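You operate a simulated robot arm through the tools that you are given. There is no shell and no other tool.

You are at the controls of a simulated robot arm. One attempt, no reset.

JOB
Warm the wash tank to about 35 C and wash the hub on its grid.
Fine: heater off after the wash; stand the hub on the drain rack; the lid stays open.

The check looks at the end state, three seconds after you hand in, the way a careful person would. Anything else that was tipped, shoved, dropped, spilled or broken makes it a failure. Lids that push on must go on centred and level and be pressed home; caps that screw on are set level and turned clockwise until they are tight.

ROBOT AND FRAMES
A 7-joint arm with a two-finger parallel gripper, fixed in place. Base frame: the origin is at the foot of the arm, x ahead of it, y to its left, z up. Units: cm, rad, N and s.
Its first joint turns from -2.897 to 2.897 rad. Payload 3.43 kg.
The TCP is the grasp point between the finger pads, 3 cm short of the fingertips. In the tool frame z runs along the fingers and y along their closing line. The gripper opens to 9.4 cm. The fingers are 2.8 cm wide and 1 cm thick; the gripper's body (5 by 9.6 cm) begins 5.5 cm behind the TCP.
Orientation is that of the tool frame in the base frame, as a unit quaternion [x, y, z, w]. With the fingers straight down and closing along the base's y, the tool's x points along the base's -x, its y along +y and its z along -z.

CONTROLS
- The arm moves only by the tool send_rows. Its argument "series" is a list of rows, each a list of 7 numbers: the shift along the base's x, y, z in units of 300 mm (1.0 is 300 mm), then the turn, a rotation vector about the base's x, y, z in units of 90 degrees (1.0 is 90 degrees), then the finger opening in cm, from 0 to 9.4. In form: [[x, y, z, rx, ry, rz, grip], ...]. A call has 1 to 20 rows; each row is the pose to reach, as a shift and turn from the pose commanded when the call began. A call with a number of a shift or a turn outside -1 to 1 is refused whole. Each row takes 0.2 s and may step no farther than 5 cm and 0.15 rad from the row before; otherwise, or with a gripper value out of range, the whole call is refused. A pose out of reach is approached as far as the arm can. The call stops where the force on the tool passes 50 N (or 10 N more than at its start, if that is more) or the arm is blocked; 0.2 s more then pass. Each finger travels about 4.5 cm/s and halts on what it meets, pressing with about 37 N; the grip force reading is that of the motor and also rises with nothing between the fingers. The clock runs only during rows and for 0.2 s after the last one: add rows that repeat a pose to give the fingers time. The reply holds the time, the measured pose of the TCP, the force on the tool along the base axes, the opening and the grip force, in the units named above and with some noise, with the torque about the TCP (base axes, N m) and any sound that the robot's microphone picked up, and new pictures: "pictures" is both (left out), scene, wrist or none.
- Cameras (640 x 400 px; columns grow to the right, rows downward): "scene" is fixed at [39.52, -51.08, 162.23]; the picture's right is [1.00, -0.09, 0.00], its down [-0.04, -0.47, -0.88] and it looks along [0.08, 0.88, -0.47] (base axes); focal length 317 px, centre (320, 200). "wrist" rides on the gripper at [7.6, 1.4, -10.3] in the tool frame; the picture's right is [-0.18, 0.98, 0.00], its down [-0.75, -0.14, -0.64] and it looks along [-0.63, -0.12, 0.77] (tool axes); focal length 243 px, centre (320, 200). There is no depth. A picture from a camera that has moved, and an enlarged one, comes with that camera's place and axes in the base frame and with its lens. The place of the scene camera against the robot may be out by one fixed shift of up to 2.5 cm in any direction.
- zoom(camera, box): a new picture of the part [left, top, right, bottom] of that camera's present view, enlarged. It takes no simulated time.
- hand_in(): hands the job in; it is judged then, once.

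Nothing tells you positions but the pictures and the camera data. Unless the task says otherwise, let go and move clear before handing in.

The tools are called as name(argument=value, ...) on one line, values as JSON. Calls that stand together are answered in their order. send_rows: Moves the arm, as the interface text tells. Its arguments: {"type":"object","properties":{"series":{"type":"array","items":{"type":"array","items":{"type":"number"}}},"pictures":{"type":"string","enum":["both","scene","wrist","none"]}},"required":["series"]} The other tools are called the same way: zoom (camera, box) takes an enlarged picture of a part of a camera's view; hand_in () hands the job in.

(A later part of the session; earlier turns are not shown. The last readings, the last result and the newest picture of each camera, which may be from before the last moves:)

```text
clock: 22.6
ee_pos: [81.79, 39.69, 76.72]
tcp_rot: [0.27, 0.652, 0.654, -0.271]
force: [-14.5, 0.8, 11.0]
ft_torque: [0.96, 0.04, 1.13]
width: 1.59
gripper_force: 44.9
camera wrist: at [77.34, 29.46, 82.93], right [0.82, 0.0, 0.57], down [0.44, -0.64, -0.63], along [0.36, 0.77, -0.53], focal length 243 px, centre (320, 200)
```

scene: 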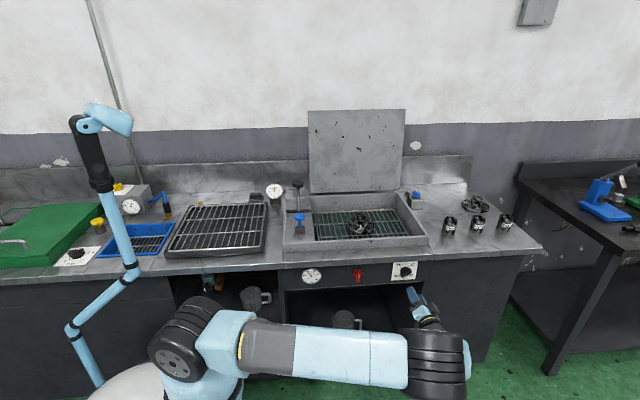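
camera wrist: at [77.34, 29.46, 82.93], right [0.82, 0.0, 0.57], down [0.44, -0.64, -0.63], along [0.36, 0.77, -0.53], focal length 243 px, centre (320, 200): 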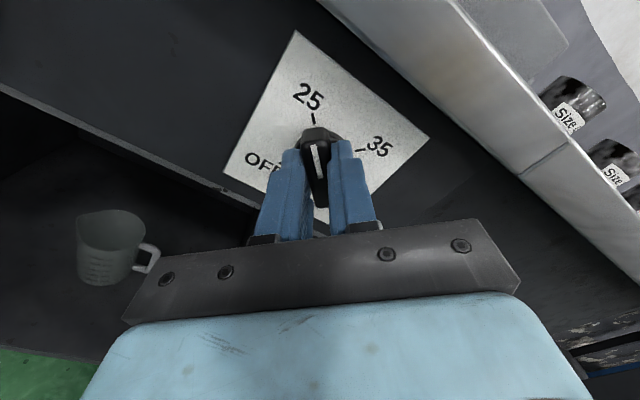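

The pointer now reads 25; residual forces are along the bar and small. I continue another 90° clockwise to 35 in two halves, easing the position.

send_rows(series=[[-0.003, 0, 0.003, 0, 0.083, 0, 0], [-0.004, 0, 0.004, 0, 0.167, 0, 0], [-0.004, 0, 0.004, 0, 0.25, 0, 0], [-0.004, 0, 0.004, 0, 0.333, 0, 0], [-0.004, 0, 0.004, 0, 0.417, 0, 0], [-0.004, 0, 0.004, 0, 0.5, 0, 0]], pictures="wrist")

```text
clock: 23.9
ee_pos: [81.96, 39.72, 76.88]
tcp_rot: [0.475, 0.522, 0.526, -0.473]
force: [5.6, 5.6, -6.8]
ft_torque: [0.01, 0.0, 0.36]
width: 1.59
gripper_force: 45.5
stopped in row 6: the force on the tool passed its limit at 55 N (the readings are from after the stop); the commanded pose is now the measured one
camera wrist: at [82.56, 29.43, 84.34], right [1.0, 0.0, -0.09], down [-0.07, -0.64, -0.77], along [-0.05, 0.77, -0.64], focal length 243 px, centre (320, 200)
```

wrist: 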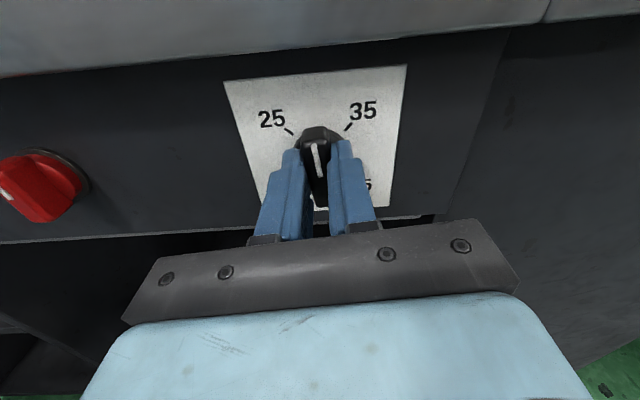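

The force limit tripped just short of pointing up (axis mismatch built up), but readings are calm now. I'll release, re-centre on the bar and regrip.

send_rows(series=[[0, 0, 0, 0, 0, 0, 4.0], [0, 0, 0, 0, 0, 0, 4.0], [0, 0, 0, 0, 0, 0, 4.0], [0, 0, 0, 0, 0, 0, 4.0]], pictures="wrist")

zoom(camera="wrist", box=[240, 60, 400, 260])

```text
clock: 24.9
ee_pos: [81.9, 39.61, 76.84]
tcp_rot: [0.474, 0.523, 0.526, -0.474]
force: [-0.4, 0.9, 0.2]
ft_torque: [-0.02, 0.01, -0.02]
width: 3.99
gripper_force: 0.2
camera wrist: at [82.53, 29.36, 84.41], right [1.0, 0.0, -0.08], down [-0.07, -0.64, -0.77], along [-0.05, 0.77, -0.64], focal length 243 px, centre (320, 200)
```

wrist: 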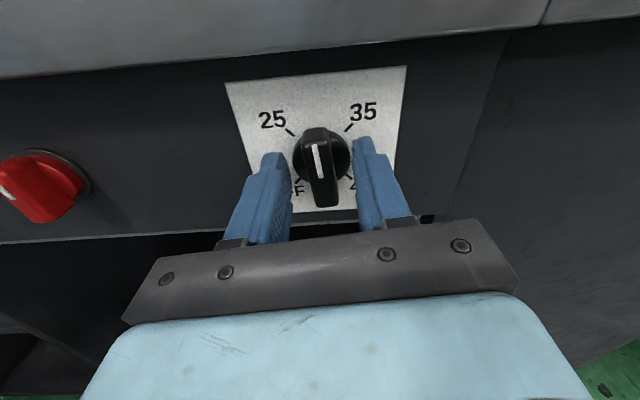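

```text
2.00 times, centred on (320, 160) of wrist
camera zoom: at [82.53, 29.36, 84.41], right [1.0, 0.0, -0.08], down [-0.07, -0.64, -0.77], along [-0.05, 0.77, -0.64], focal length 485 px, centre (320, 280)
```

zoom: 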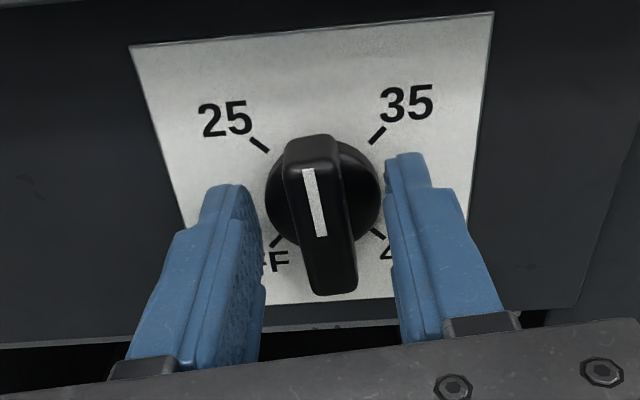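

Cross-checking the views puts the knob axis at about (81.9, 76.6). I'll drop 2 mm, regrip, and finish the last 50° to 35.

send_rows(series=[[0, 0, -0.008, 0, 0, 0, 4.0], [0, 0, -0.008, 0, 0, 0, 2.0], [0, 0, -0.008, 0, 0, 0, 0], [0, 0, -0.008, 0, 0, 0, 0], [0, 0, -0.008, 0, 0, 0, 0]], pictures="none")

```text
clock: 26.1
ee_pos: [81.95, 39.66, 76.69]
tcp_rot: [0.474, 0.523, 0.526, -0.474]
force: [5.3, 1.5, 0.3]
ft_torque: [0.08, -0.01, 0.32]
width: 1.59
gripper_force: 45.3
```

Force is small. Turning the last 50°.

send_rows(series=[[0.001, 0, 0, 0, 0.08, 0, 0], [0.001, 0, 0, 0, 0.16, 0, 0], [0.001, 0, 0, 0, 0.24, 0, 0], [0.001, 0, 0, 0, 0.32, 0, 0], [0.001, 0, 0, 0, 0.4, 0, 0], [0.001, 0, 0, 0, 0.48, 0, 0], [0.001, 0, 0, 0, 0.56, 0, 0]], pictures="wrist")

```text
clock: 27.7
ee_pos: [82.16, 39.71, 76.64]
tcp_rot: [0.653, 0.27, 0.275, -0.652]
force: [34.7, 15.4, 5.0]
ft_torque: [0.14, -0.05, -0.14]
width: 1.59
gripper_force: 45.0
camera wrist: at [88.4, 29.34, 80.84], right [0.57, 0.0, -0.82], down [-0.64, -0.64, -0.44], along [-0.52, 0.77, -0.37], focal length 243 px, centre (320, 200)
```

wrist: 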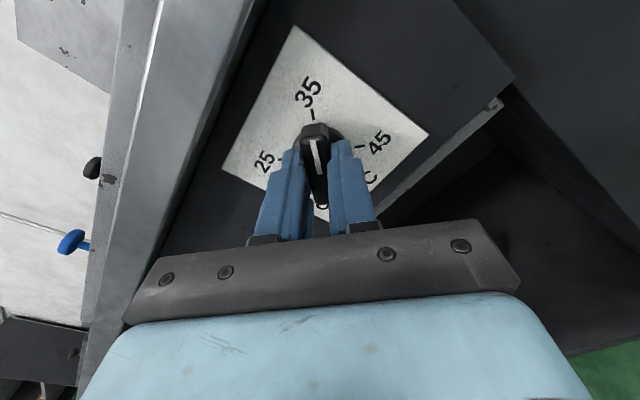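

The pointer is now at 35. I'll release and check the setting up close.

send_rows(series=[[0, 0, 0, 0, 0, 0, 4.0], [0, 0, 0, 0, 0, 0, 4.0], [0, 0, 0, 0, 0, 0, 4.5], [0, -0.1, 0, 0, 0, 0, 4.5], [0, -0.2, 0, 0, 0, 0, 4.5], [0, -0.3, 0, 0, 0, 0, 4.5], [0, -0.33, 0, 0, 0, 0, 4.5]], pictures="both")

zoom(camera="wrist", box=[250, 40, 390, 160])

zoom(camera="scene", box=[290, 262, 338, 292])

```text
clock: 29.3
ee_pos: [81.88, 29.67, 76.64]
tcp_rot: [0.653, 0.271, 0.274, -0.652]
force: [0.5, -0.2, 0.2]
ft_torque: [-0.01, 0.0, 0.01]
width: 4.49
gripper_force: 0.1
camera wrist: at [88.19, 19.44, 80.86], right [0.57, 0.0, -0.82], down [-0.63, -0.64, -0.44], along [-0.52, 0.77, -0.37], focal length 243 px, centre (320, 200)
```

scene: 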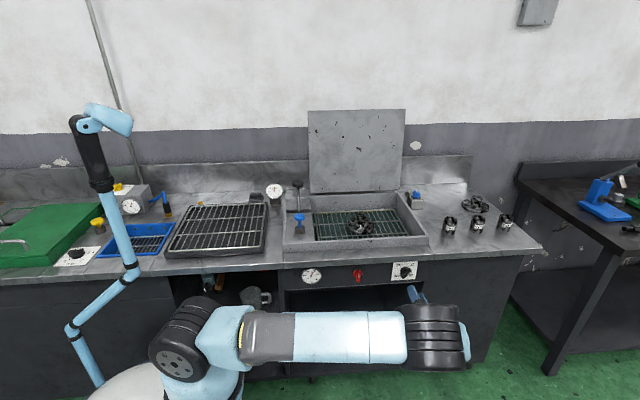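
wrist: 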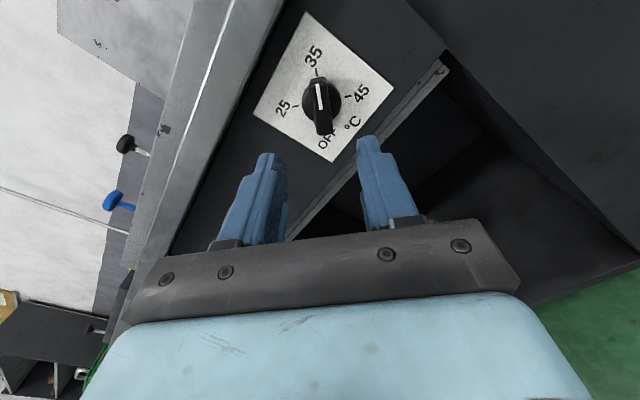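

```text
3.33 times, centred on (320, 100) of wrist
camera zoom: at [88.19, 19.44, 80.86], right [0.57, 0.0, -0.82], down [-0.63, -0.64, -0.44], along [-0.52, 0.77, -0.37], focal length 809 px, centre (320, 533)
```

zoom: 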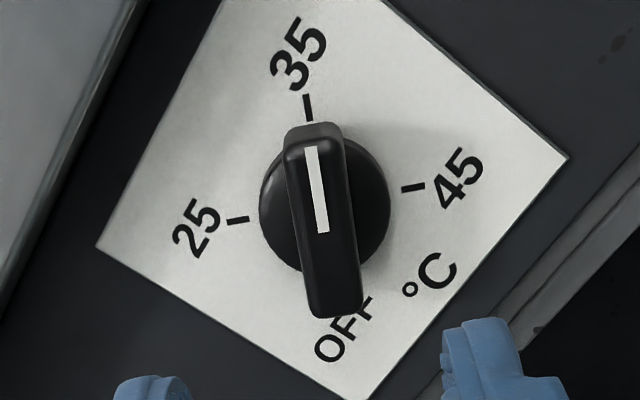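

```text
13.33 times, centred on (314, 277) of scene
camera zoom: at [39.52, -51.08, 162.23], right [1.0, -0.09, 0.0], down [-0.04, -0.47, -0.88], along [0.08, 0.88, -0.47], focal length 4228 px, centre (400, -827)
```

zoom: 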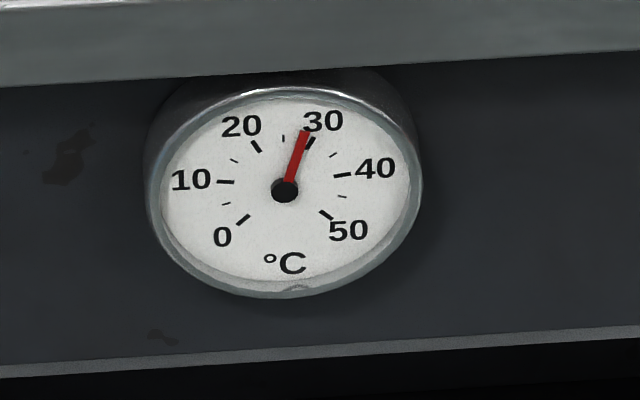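

The dial points exactly at 35 and the thermometer is already climbing (about 29 C). While it warms, I'll move up to look at the lever and tank from the front, with the camera upright.

send_rows(series=[[-0.03, -0.1, 0.05, 0, -0.05, 0, 6], [-0.1, -0.2, 0.14, 0, -0.1, 0, 6], [-0.17, -0.29, 0.23, 0, -0.15, 0, 6], [-0.24, -0.38, 0.32, 0, -0.2, 0, 6], [-0.31, -0.46, 0.41, 0, -0.25, 0, 6], [-0.38, -0.49, 0.51, 0, -0.3, 0, 6], [-0.46, -0.49, 0.61, 0, -0.35, 0, 6], [-0.54, -0.49, 0.71, 0, -0.4, 0, 6], [-0.63, -0.49, 0.81, 0, -0.45, 0, 6], [-0.72, -0.49, 0.91, 0, -0.5, 0, 6]], pictures="both")

```text
clock: 31.5
ee_pos: [60.3, 14.94, 103.91]
tcp_rot: [0.499, 0.499, 0.504, -0.498]
force: [0.8, 0.4, -0.5]
ft_torque: [0.04, 0.0, 0.05]
width: 6.02
gripper_force: 0.0
camera wrist: at [61.57, 4.73, 111.38], right [0.98, 0.0, -0.18], down [-0.14, -0.64, -0.76], along [-0.11, 0.77, -0.63], focal length 243 px, centre (320, 200)
```

scene: 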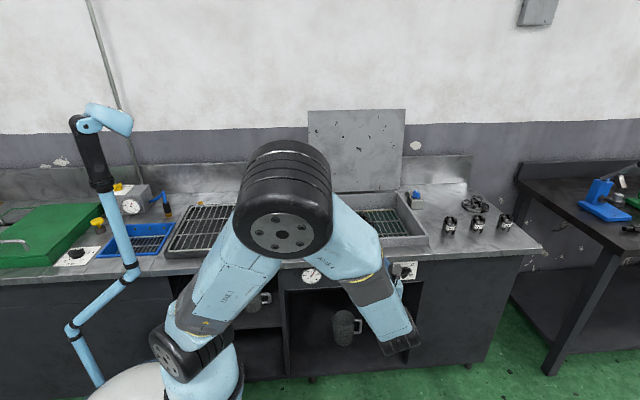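
wrist: 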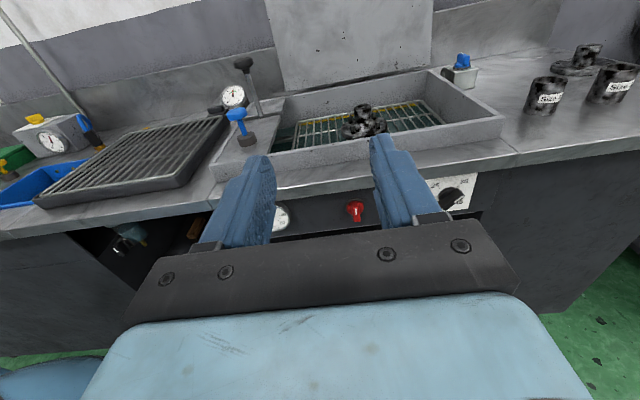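

Nice upright view of the whole station. I'll zoom in on the lever, plunger, grid and thermometer.

zoom(camera="wrist", box=[200, 50, 320, 190])

zoom(camera="wrist", box=[280, 80, 460, 180])

zoom(camera="scene", box=[290, 262, 338, 292])

```text
2.86 times, centred on (260, 120) of wrist
camera zoom: at [61.57, 4.73, 111.38], right [0.98, 0.0, -0.18], down [-0.14, -0.64, -0.76], along [-0.11, 0.77, -0.63], focal length 693 px, centre (491, 429)
```

zoom: 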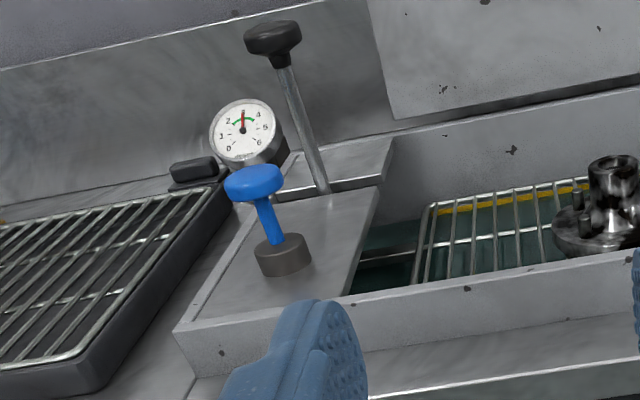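

```text
3.56 times, centred on (370, 130) of wrist
camera zoom: at [61.57, 4.73, 111.38], right [0.98, 0.0, -0.18], down [-0.14, -0.64, -0.76], along [-0.11, 0.77, -0.63], focal length 863 px, centre (142, 449)
```

zoom: 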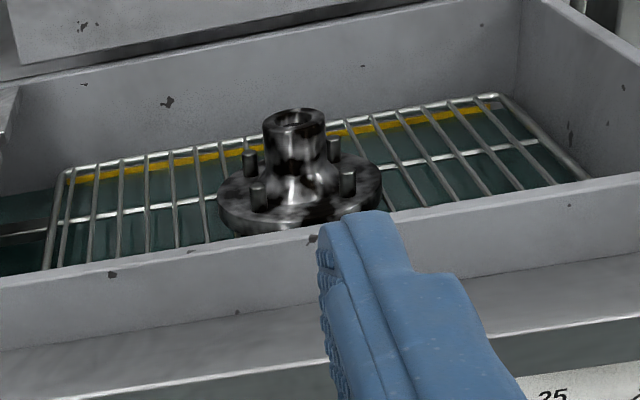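

```text
13.33 times, centred on (314, 277) of scene
camera zoom: at [39.52, -51.08, 162.23], right [1.0, -0.09, 0.0], down [-0.04, -0.47, -0.88], along [0.08, 0.88, -0.47], focal length 4228 px, centre (400, -827)
```

zoom: 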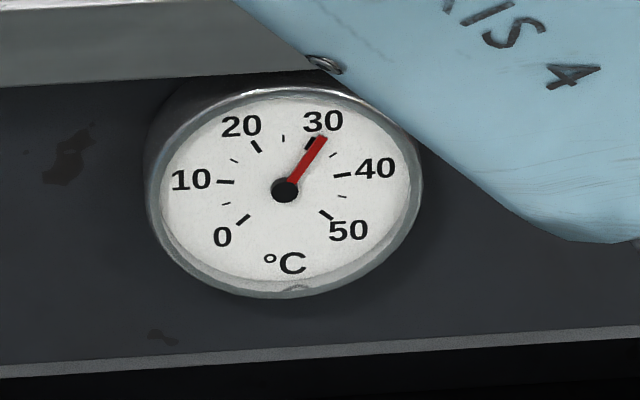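

The lever rod rises from a gap between two plates at about (41, 70), its knob at about (40.7, 72, 103), leaning slightly back; the grid's support arm runs under the plates to it, so the lever should dip the grid. I'll bring the tool back to pointing down for a closer look; first roll back and rise.

send_rows(series=[[-0.03, 0.0, 0.045, 0, -0.083, 0, 6], [-0.06, 0.0, 0.09, 0, -0.167, 0, 6], [-0.09, 0.0, 0.135, 0, -0.25, 0, 6], [-0.12, 0.0, 0.18, 0, -0.333, 0, 6], [-0.15, 0.0, 0.225, 0, -0.417, 0, 6], [-0.18, 0.0, 0.27, 0, -0.5, 0, 6], [-0.21, 0.0, 0.315, 0, -0.583, 0, 6], [-0.24, 0.0, 0.36, 0, -0.667, 0, 6], [-0.27, 0.0, 0.405, 0, -0.75, 0, 6], [-0.3, 0.0, 0.45, 0, -0.833, 0, 6], [-0.33, 0.0, 0.5, 0, -0.917, 0, 6], [-0.35, 0.0, 0.55, 0, -1.0, 0, 6]], pictures="scene")

zoom(camera="scene", box=[290, 262, 338, 292])

```text
clock: 34.1
ee_pos: [49.86, 15.16, 120.49]
tcp_rot: [-0.005, 0.705, 0.709, 0.002]
force: [0.5, 0.3, -0.3]
ft_torque: [0.02, 0.0, 0.02]
width: 5.98
gripper_force: 0.0
```

scene: 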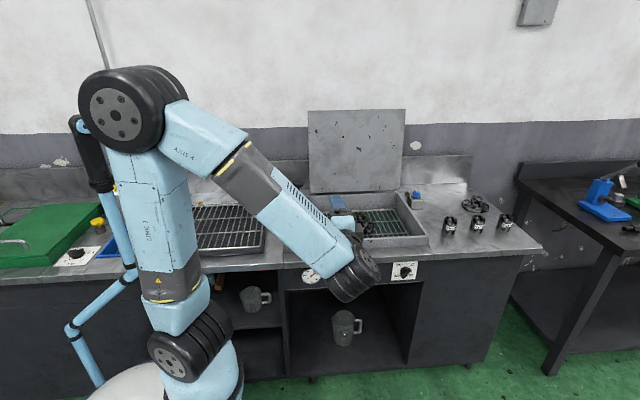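

```text
13.33 times, centred on (314, 277) of scene
camera zoom: at [39.52, -51.08, 162.23], right [1.0, -0.09, 0.0], down [-0.04, -0.47, -0.88], along [0.08, 0.88, -0.47], focal length 4228 px, centre (400, -827)
```

zoom: 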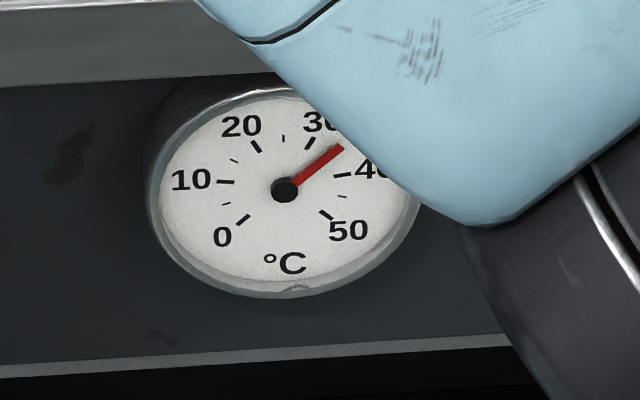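

The thermometer reads about 35 C. Now I point the tool down and move over the front-left of the tank for a close view of the lever.

send_rows(series=[[-0.03, 0.03, 0.01, -0.083, 0, 0, 6], [-0.06, 0.08, 0.02, -0.167, 0, 0, 6], [-0.09, 0.15, 0.03, -0.25, 0, 0, 6], [-0.12, 0.23, 0.04, -0.333, 0, 0, 6], [-0.15, 0.31, 0.05, -0.417, 0, 0, 6], [-0.18, 0.39, 0.05, -0.5, 0, 0, 6], [-0.21, 0.48, 0.05, -0.583, 0, 0, 6], [-0.24, 0.57, 0.05, -0.667, 0, 0, 6], [-0.27, 0.66, 0.05, -0.75, 0, 0, 6], [-0.3, 0.75, 0.05, -0.833, 0, 0, 6], [-0.33, 0.84, 0.05, -0.917, 0, 0, 6], [-0.35, 0.93, 0.05, -1.0, 0, 0, 6]], pictures="both")

zoom(camera="scene", box=[290, 262, 338, 292])

```text
clock: 36.7
ee_pos: [39.23, 43.04, 122.07]
tcp_rot: [-0.003, 1.0, 0.002, -0.001]
force: [0.2, -0.2, 1.3]
ft_torque: [0.03, -0.07, 0.01]
width: 5.98
gripper_force: 0.1
camera wrist: at [31.56, 44.36, 132.2], right [0.18, 0.98, 0.0], down [0.76, -0.14, 0.64], along [0.63, -0.11, -0.77], focal length 243 px, centre (320, 200)
```

scene: 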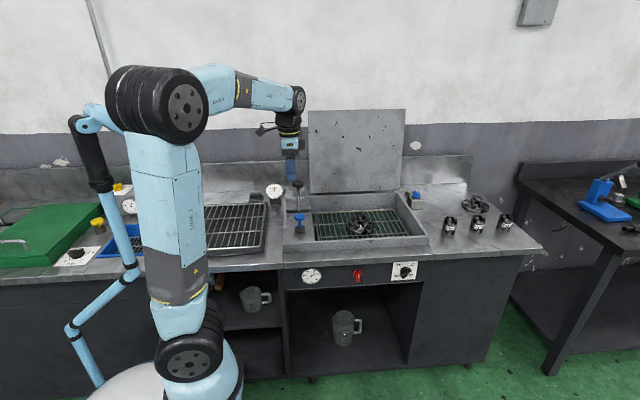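
wrist: 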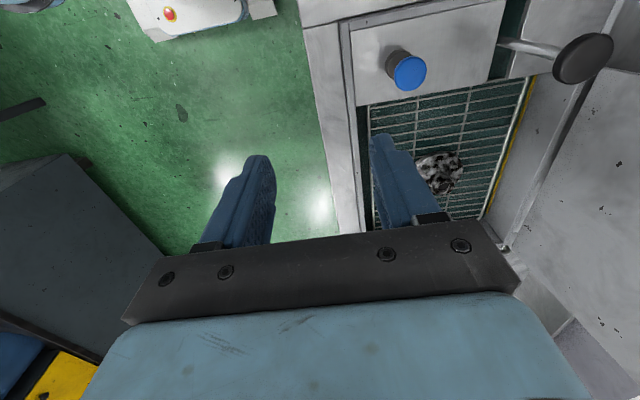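

```text
13.33 times, centred on (314, 277) of scene
camera zoom: at [39.52, -51.08, 162.23], right [1.0, -0.09, 0.0], down [-0.04, -0.47, -0.88], along [0.08, 0.88, -0.47], focal length 4228 px, centre (400, -827)
```

zoom: 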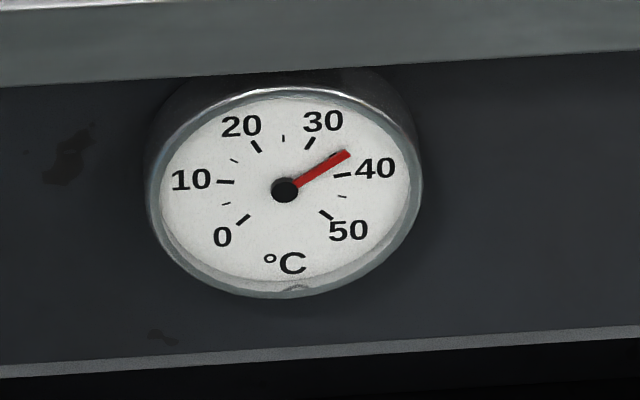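

The thermometer needle may be slightly past 35; I'll zoom tighter on it and on the lever.

zoom(camera="scene", box=[302, 266, 326, 286])

zoom(camera="wrist", box=[470, 0, 640, 110])

zoom(camera="scene", box=[280, 175, 350, 225])

```text
16.00 times, centred on (314, 276) of scene
camera zoom: at [39.52, -51.08, 162.23], right [1.0, -0.09, 0.0], down [-0.04, -0.47, -0.88], along [0.08, 0.88, -0.47], focal length 5074 px, centre (416, -1016)
```

zoom: 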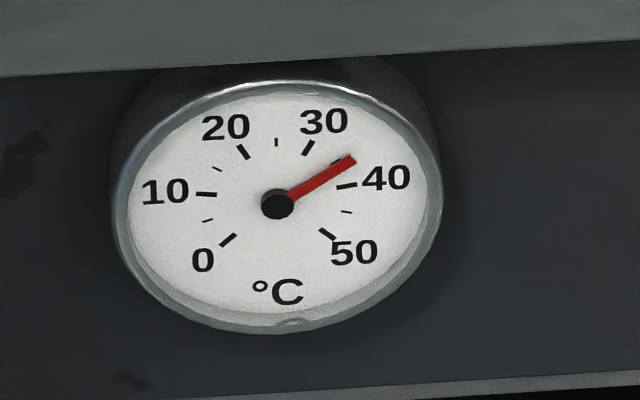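

```text
3.64 times, centred on (555, 55) of wrist
camera zoom: at [31.56, 44.36, 132.2], right [0.18, 0.98, 0.0], down [0.76, -0.14, 0.64], along [0.63, -0.11, -0.77], focal length 882 px, centre (-534, 727)
```

zoom: 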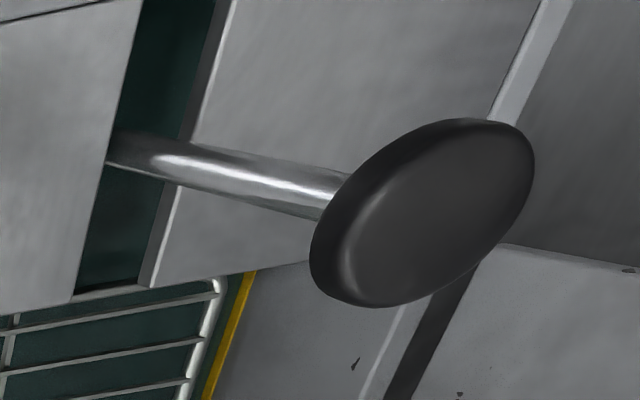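

```text
8.00 times, centred on (315, 200) of scene
camera zoom: at [39.52, -51.08, 162.23], right [1.0, -0.09, 0.0], down [-0.04, -0.47, -0.88], along [0.08, 0.88, -0.47], focal length 2537 px, centre (360, 200)
```

zoom: 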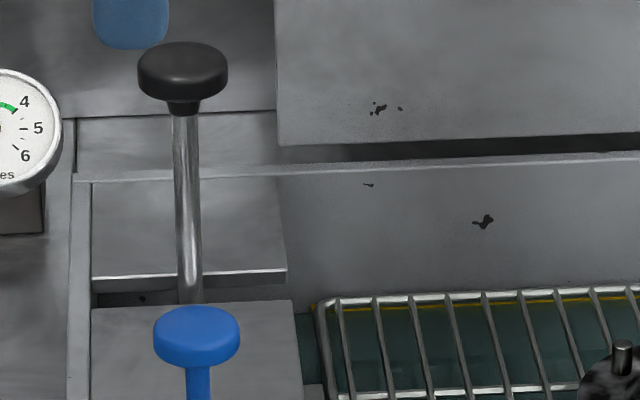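

The bath is at about 35–36 C, and the open lid leans back well clear (top near y 96). I'll close the fingers and come above the lever knob to look at it from close range.

send_rows(series=[[0.01, 0.12, 0, 0, 0, 0, 4], [0.02, 0.26, 0, 0, 0, 0, 2], [0.03, 0.4, 0, 0, 0, 0, 0], [0.04, 0.54, 0, 0, 0, 0, 0], [0.05, 0.68, 0, 0, 0, 0, 0], [0.06, 0.82, 0, 0, 0, 0, 0], [0.067, 0.93, 0, 0, 0, 0, 0], [0.067, 0.93, 0, 0, 0, 0, 0]], pictures="both")

zoom(camera="wrist", box=[220, 40, 420, 240])

```text
clock: 38.5
ee_pos: [41.36, 71.01, 122.07]
tcp_rot: [-0.003, 1.0, 0.003, -0.002]
force: [-0.1, -0.2, 0.5]
ft_torque: [0.01, 0.03, 0.02]
width: 0.0
gripper_force: 33.0
camera wrist: at [33.87, 72.35, 132.14], right [0.18, 0.98, 0.0], down [0.76, -0.14, 0.64], along [0.63, -0.11, -0.77], focal length 243 px, centre (320, 200)
```

scene: 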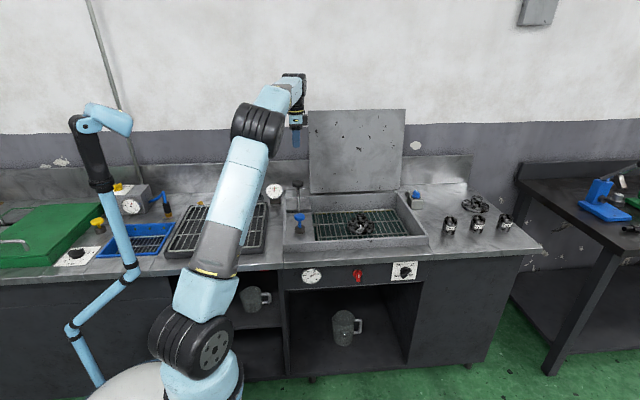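
wrist: 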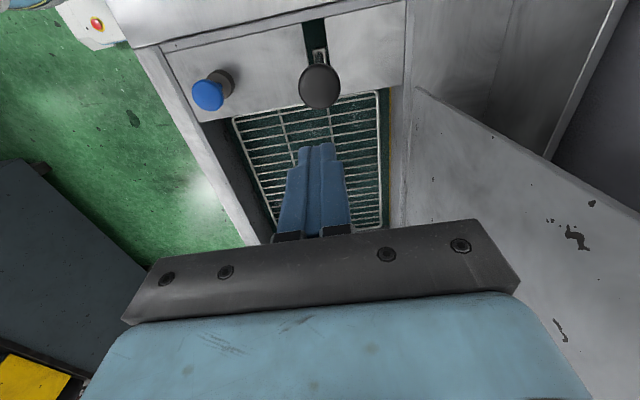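

```text
2.00 times, centred on (320, 140) of wrist
camera zoom: at [33.87, 72.35, 132.14], right [0.18, 0.98, 0.0], down [0.76, -0.14, 0.64], along [0.63, -0.11, -0.77], focal length 485 px, centre (320, 320)
```

zoom: 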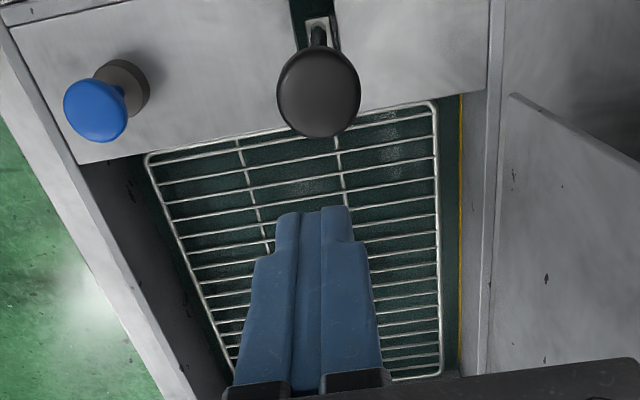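

There is a bracket in the slot at the rod's base. Zooming in on it.

zoom(camera="wrist", box=[280, 10, 360, 110])

```text
4.00 times, centred on (320, 60) of wrist
camera zoom: at [33.87, 72.35, 132.14], right [0.18, 0.98, 0.0], down [0.76, -0.14, 0.64], along [0.63, -0.11, -0.77], focal length 970 px, centre (320, 760)
```

zoom: 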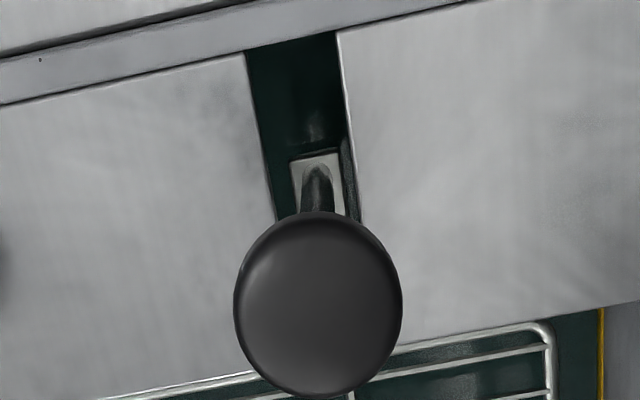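

From straight above, the rod is vertical at about (41.3, 70.9) and stands on a sliding block in the slot, so it is a push-down lift for the grid. I'll open the fingers and come down around its mushroom knob (4.7 cm wide), checking on the way.

send_rows(series=[[0, 0, -0.1, 0, 0, 0, 3], [0, 0, -0.2, 0, 0, 0, 6], [0, 0, -0.3, 0, 0, 0, 8], [0, 0, -0.4, 0, 0, 0, 8], [0, 0, -0.45, 0, 0, 0, 8], [0, 0, -0.45, 0, 0, 0, 8], [0, 0, -0.45, 0, 0, 0, 8]], pictures="both")

zoom(camera="wrist", box=[220, 40, 420, 240])

zoom(camera="scene", box=[270, 140, 340, 240])

```text
clock: 40.1
ee_pos: [41.6, 70.85, 108.34]
tcp_rot: [-0.003, 1.0, 0.002, -0.002]
force: [-1.2, 0.1, 0.2]
ft_torque: [0.01, -0.02, 0.01]
width: 8.0
gripper_force: 0.0
camera wrist: at [33.93, 72.18, 118.51], right [0.18, 0.98, 0.0], down [0.76, -0.14, 0.64], along [0.63, -0.11, -0.77], focal length 243 px, centre (320, 200)
```

scene: 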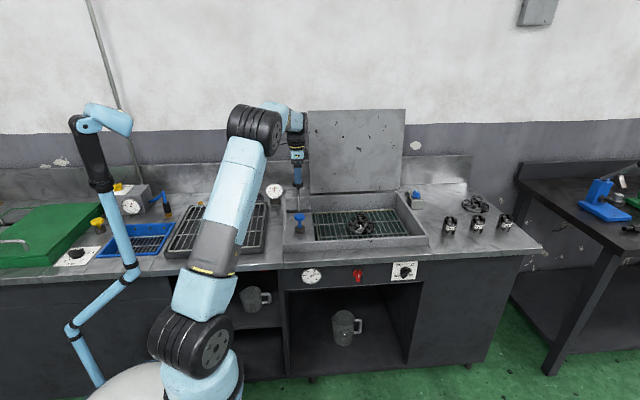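
wrist: 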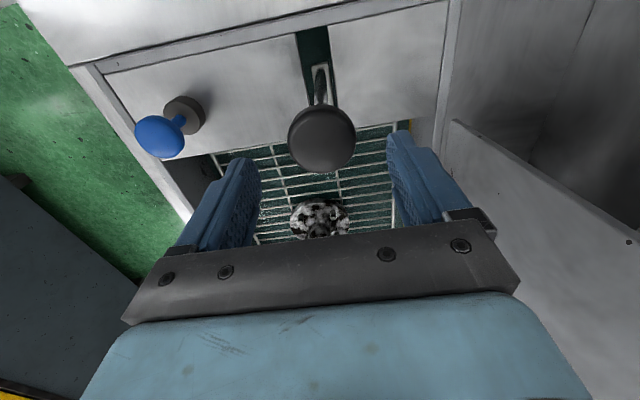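

```text
2.00 times, centred on (320, 140) of wrist
camera zoom: at [33.93, 72.18, 118.51], right [0.18, 0.98, 0.0], down [0.76, -0.14, 0.64], along [0.63, -0.11, -0.77], focal length 485 px, centre (320, 320)
```

zoom: 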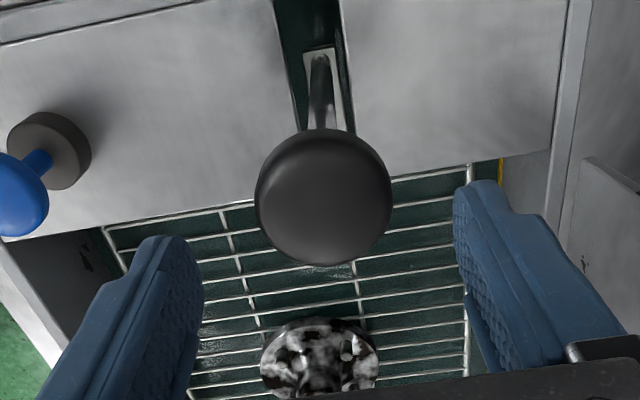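

```text
4.00 times, centred on (305, 190) of scene
camera zoom: at [39.52, -51.08, 162.23], right [1.0, -0.09, 0.0], down [-0.04, -0.47, -0.88], along [0.08, 0.88, -0.47], focal length 1268 px, centre (380, 240)
```

zoom: 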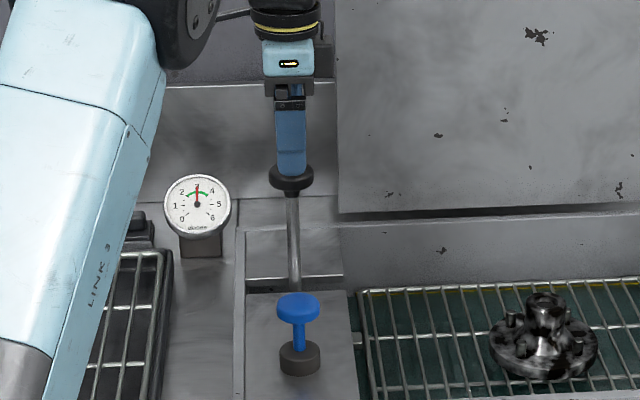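

Knob cap is centred near (41.2, 71.0, 102.9), 4.7 cm across. I'll lower the fingers around it and close gently.

send_rows(series=[[-0.013, 0.003, -0.05, 0, 0, 0, 8], [-0.013, 0.003, -0.1, 0, 0, 0, 8], [-0.013, 0.003, -0.137, 0, 0, 0, 8], [-0.013, 0.003, -0.137, 0, 0, 0, 6], [-0.013, 0.003, -0.137, 0, 0, 0, 4], [-0.013, 0.003, -0.137, 0, 0, 0, 3.5], [-0.013, 0.003, -0.137, 0, 0, 0, 3.5]], pictures="wrist")

```text
clock: 41.7
ee_pos: [41.1, 71.01, 104.41]
tcp_rot: [-0.004, 1.0, 0.001, -0.001]
force: [-1.4, -9.6, -0.8]
ft_torque: [-0.07, -0.1, -0.21]
width: 4.91
gripper_force: 45.2
camera wrist: at [33.41, 72.34, 114.43], right [0.18, 0.98, 0.0], down [0.76, -0.14, 0.64], along [0.63, -0.11, -0.77], focal length 243 px, centre (320, 200)
```

wrist: 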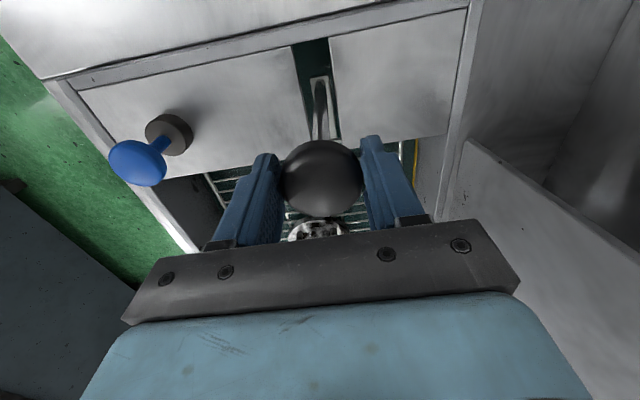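

Knob gripped (4.9 cm). I'll push down slowly 1.5 cm and watch the force.

send_rows(series=[[0, -0.004, -0.01, 0, 0, 0, 3.5], [0, -0.004, -0.02, 0, 0, 0, 3.5], [0, -0.004, -0.03, 0, 0, 0, 3.5], [0, -0.004, -0.04, 0, 0, 0, 3.5], [0, -0.004, -0.05, 0, 0, 0, 3.5]], pictures="both")

```text
clock: 42.9
ee_pos: [41.07, 70.93, 102.86]
tcp_rot: [-0.004, 1.0, 0.003, -0.001]
force: [12.6, 28.5, 4.9]
ft_torque: [0.35, -0.52, 0.14]
width: 4.89
gripper_force: 44.9
camera wrist: at [33.42, 72.29, 112.97], right [0.18, 0.98, 0.01], down [0.76, -0.14, 0.64], along [0.63, -0.11, -0.77], focal length 243 px, centre (320, 200)
```

scene: 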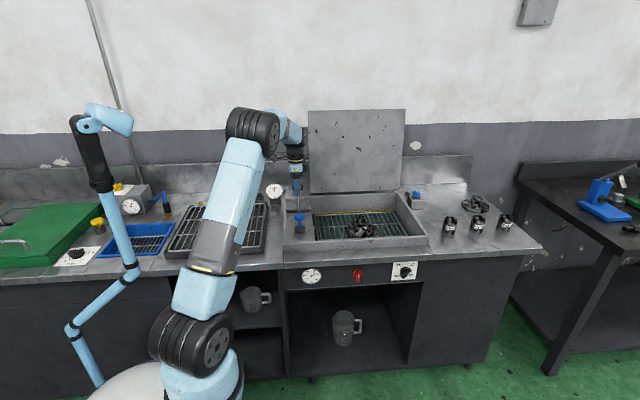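
wrist: 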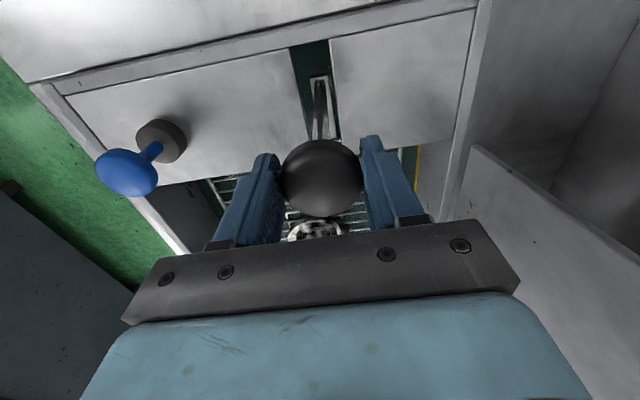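

The knob slides down with little force and the grid with the hub goes down with it — confirmed. I'll correct the sideways offset and keep lowering slowly.

send_rows(series=[[0.003, 0.003, -0.02, 0, 0, 0, 3.5], [0.003, 0.003, -0.04, 0, 0, 0, 3.5], [0.003, 0.003, -0.06, 0, 0, 0, 3.5], [0.003, 0.003, -0.08, 0, 0, 0, 3.5], [0.003, 0.003, -0.1, 0, 0, 0, 3.5], [0.003, 0.003, -0.12, 0, 0, 0, 3.5], [0.003, 0.003, -0.14, 0, 0, 0, 3.5], [0.003, 0.003, -0.16, 0, 0, 0, 3.5]], pictures="both")

zoom(camera="scene", box=[280, 170, 440, 290])

```text
clock: 44.7
ee_pos: [41.13, 70.98, 98.13]
tcp_rot: [-0.003, 1.0, 0.002, -0.001]
force: [4.1, 19.3, 7.8]
ft_torque: [0.04, -0.25, 0.2]
width: 4.76
gripper_force: 45.2
camera wrist: at [33.5, 72.34, 108.22], right [0.18, 0.98, 0.0], down [0.76, -0.14, 0.64], along [0.63, -0.11, -0.77], focal length 243 px, centre (320, 200)
```

scene: 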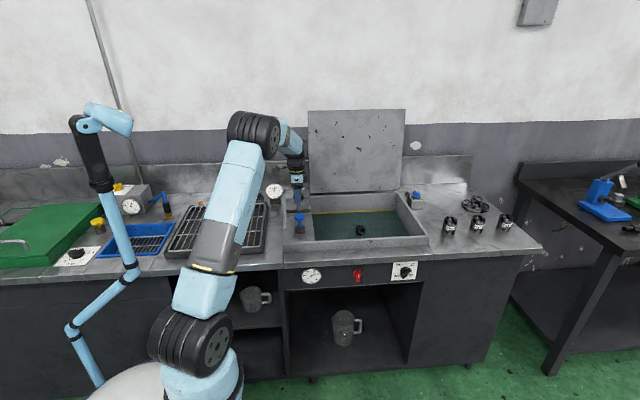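
wrist: 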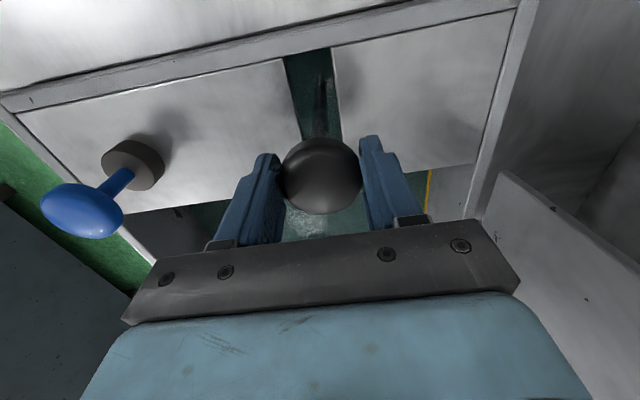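

```text
3.33 times, centred on (360, 230) of scene
camera zoom: at [39.52, -51.08, 162.23], right [1.0, -0.09, 0.0], down [-0.04, -0.47, -0.88], along [0.08, 0.88, -0.47], focal length 1057 px, centre (187, 100)
```

zoom: 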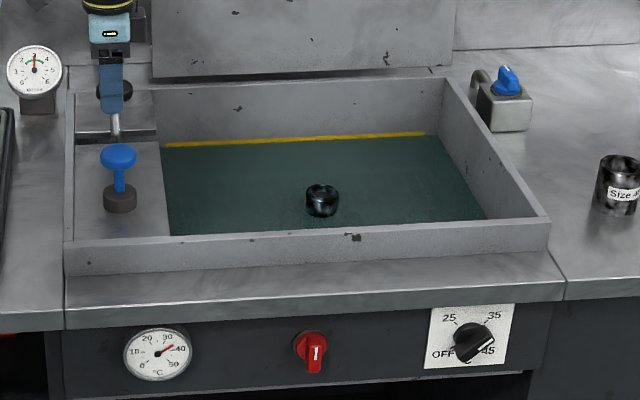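

The flange is under water; only the top of the hub's neck shows. I'll keep lowering in small steps until the hub is fully under or the lift stops.

send_rows(series=[[0.001, 0.004, -0.02, 0, 0, 0, 3.5], [0.001, 0.004, -0.04, 0, 0, 0, 3.5], [0.001, 0.004, -0.06, 0, 0, 0, 3.5], [0.001, 0.004, -0.08, 0, 0, 0, 3.5], [0.001, 0.004, -0.09, 0, 0, 0, 3.5]], pictures="both")

zoom(camera="scene", box=[280, 170, 440, 290])

```text
clock: 45.9
ee_pos: [41.2, 70.9, 95.52]
tcp_rot: [-0.002, 1.0, 0.001, -0.001]
force: [-0.4, -14.5, 10.4]
ft_torque: [-0.93, 0.77, -0.35]
width: 4.8
gripper_force: 45.3
heard: click
camera wrist: at [33.5, 72.34, 105.53], right [0.18, 0.98, 0.0], down [0.76, -0.14, 0.64], along [0.63, -0.11, -0.77], focal length 243 px, centre (320, 200)
```

scene: 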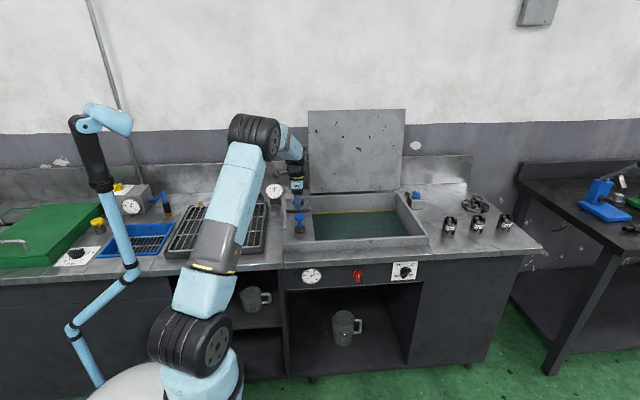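
wrist: 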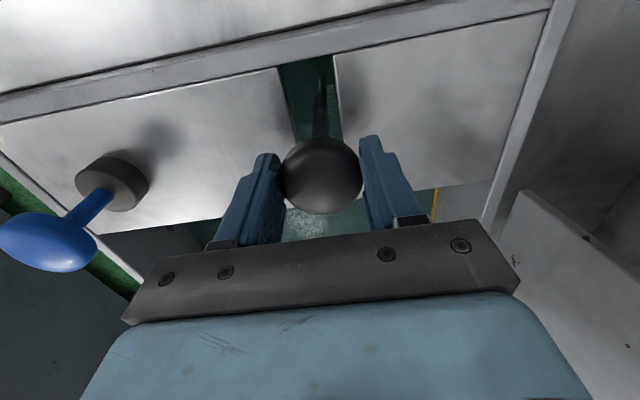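

```text
3.33 times, centred on (360, 230) of scene
camera zoom: at [39.52, -51.08, 162.23], right [1.0, -0.09, 0.0], down [-0.04, -0.47, -0.88], along [0.08, 0.88, -0.47], focal length 1057 px, centre (187, 100)
```

zoom: 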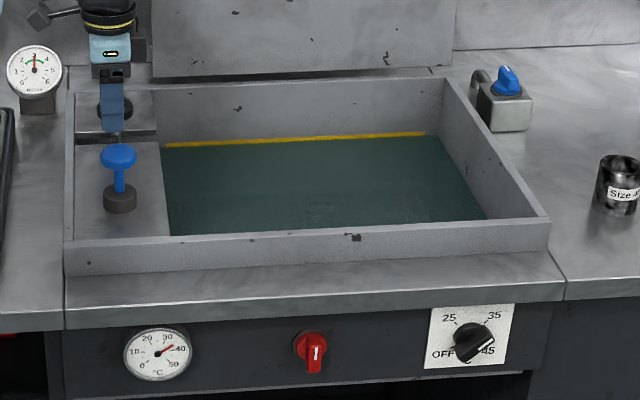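

A click at the bottom and the hub is completely under water. I'll check the thermometer and the dial while it soaks.

zoom(camera="scene", box=[302, 266, 326, 286])

zoom(camera="scene", box=[380, 255, 428, 285])

zoom(camera="scene", box=[330, 205, 390, 245])

```text
16.00 times, centred on (314, 276) of scene
camera zoom: at [39.52, -51.08, 162.23], right [1.0, -0.09, 0.0], down [-0.04, -0.47, -0.88], along [0.08, 0.88, -0.47], focal length 5074 px, centre (416, -1016)
```

zoom: 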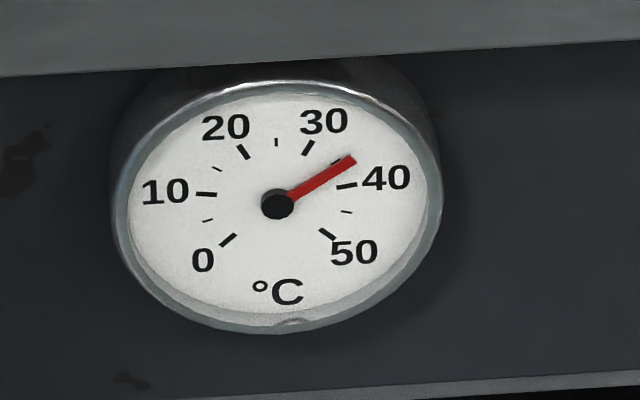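

```text
13.33 times, centred on (404, 270) of scene
camera zoom: at [39.52, -51.08, 162.23], right [1.0, -0.09, 0.0], down [-0.04, -0.47, -0.88], along [0.08, 0.88, -0.47], focal length 4228 px, centre (-800, -733)
```

zoom: 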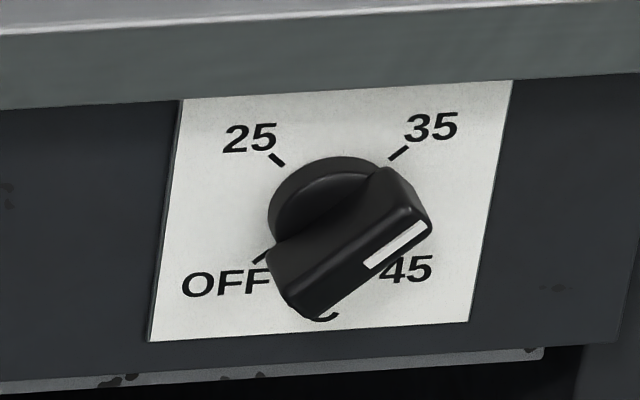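

```text
10.00 times, centred on (360, 225) of scene
camera zoom: at [39.52, -51.08, 162.23], right [1.0, -0.09, 0.0], down [-0.04, -0.47, -0.88], along [0.08, 0.88, -0.47], focal length 3171 px, centre (-80, -50)
```

zoom: 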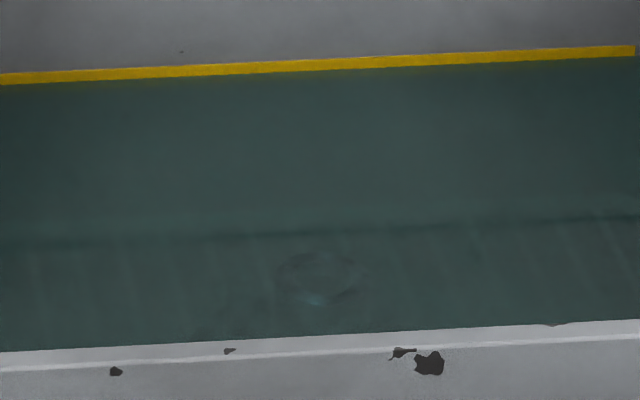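

Temperature is holding at about 35–36 C and the dial is at 35. I'll hold the lift down and let the hub soak.

send_rows(series=[[0, -0.001, 0, 0, 0, 0, 3.5], [0, -0.002, 0, 0, 0, 0, 3.5], [0, -0.002, 0, 0, 0, 0, 3.5], [0, -0.002, 0, 0, 0, 0, 3.5], [0, -0.002, 0, 0, 0, 0, 3.5], [0, -0.002, 0, 0, 0, 0, 3.5], [0, -0.002, 0, 0, 0, 0, 3.5], [0, -0.002, 0, 0, 0, 0, 3.5], [0, -0.002, 0, 0, 0, 0, 3.5], [0, -0.002, 0, 0, 0, 0, 3.5], [0, -0.002, 0, 0, 0, 0, 3.5], [0, -0.002, 0, 0, 0, 0, 3.5], [0, -0.002, 0, 0, 0, 0, 3.5], [0, -0.002, 0, 0, 0, 0, 3.5], [0, -0.002, 0, 0, 0, 0, 3.5], [0, -0.002, 0, 0, 0, 0, 3.5], [0, -0.002, 0, 0, 0, 0, 3.5], [0, -0.002, 0, 0, 0, 0, 3.5], [0, -0.002, 0, 0, 0, 0, 3.5], [0, -0.002, 0, 0, 0, 0, 3.5]], pictures="scene")

zoom(camera="scene", box=[330, 205, 390, 245])

```text
clock: 50.1
ee_pos: [41.15, 70.94, 95.46]
tcp_rot: [-0.004, 1.0, 0.002, -0.002]
force: [6.8, -5.3, 10.4]
ft_torque: [-0.46, -0.33, -0.05]
width: 4.8
gripper_force: 45.0
```

scene: 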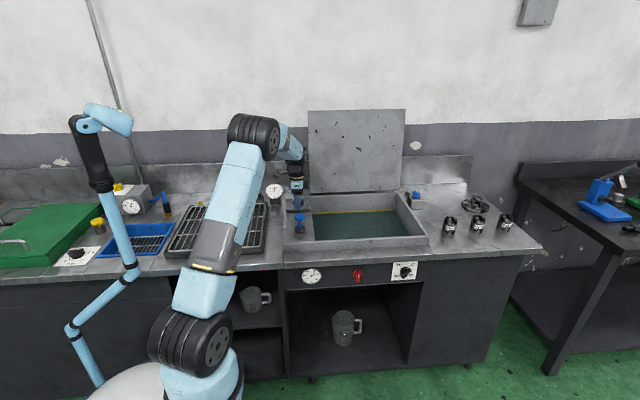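

```text
10.00 times, centred on (360, 225) of scene
camera zoom: at [39.52, -51.08, 162.23], right [1.0, -0.09, 0.0], down [-0.04, -0.47, -0.88], along [0.08, 0.88, -0.47], focal length 3171 px, centre (-80, -50)
```

zoom: 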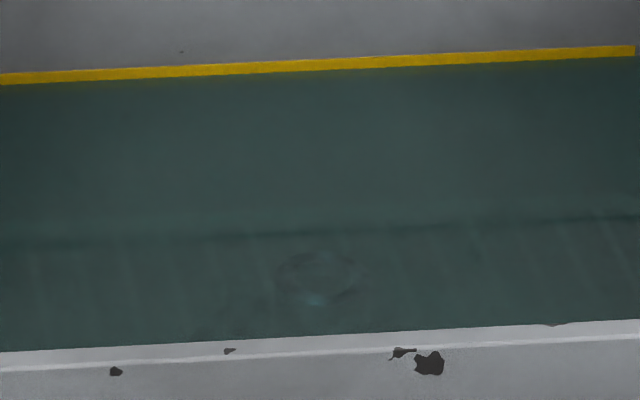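

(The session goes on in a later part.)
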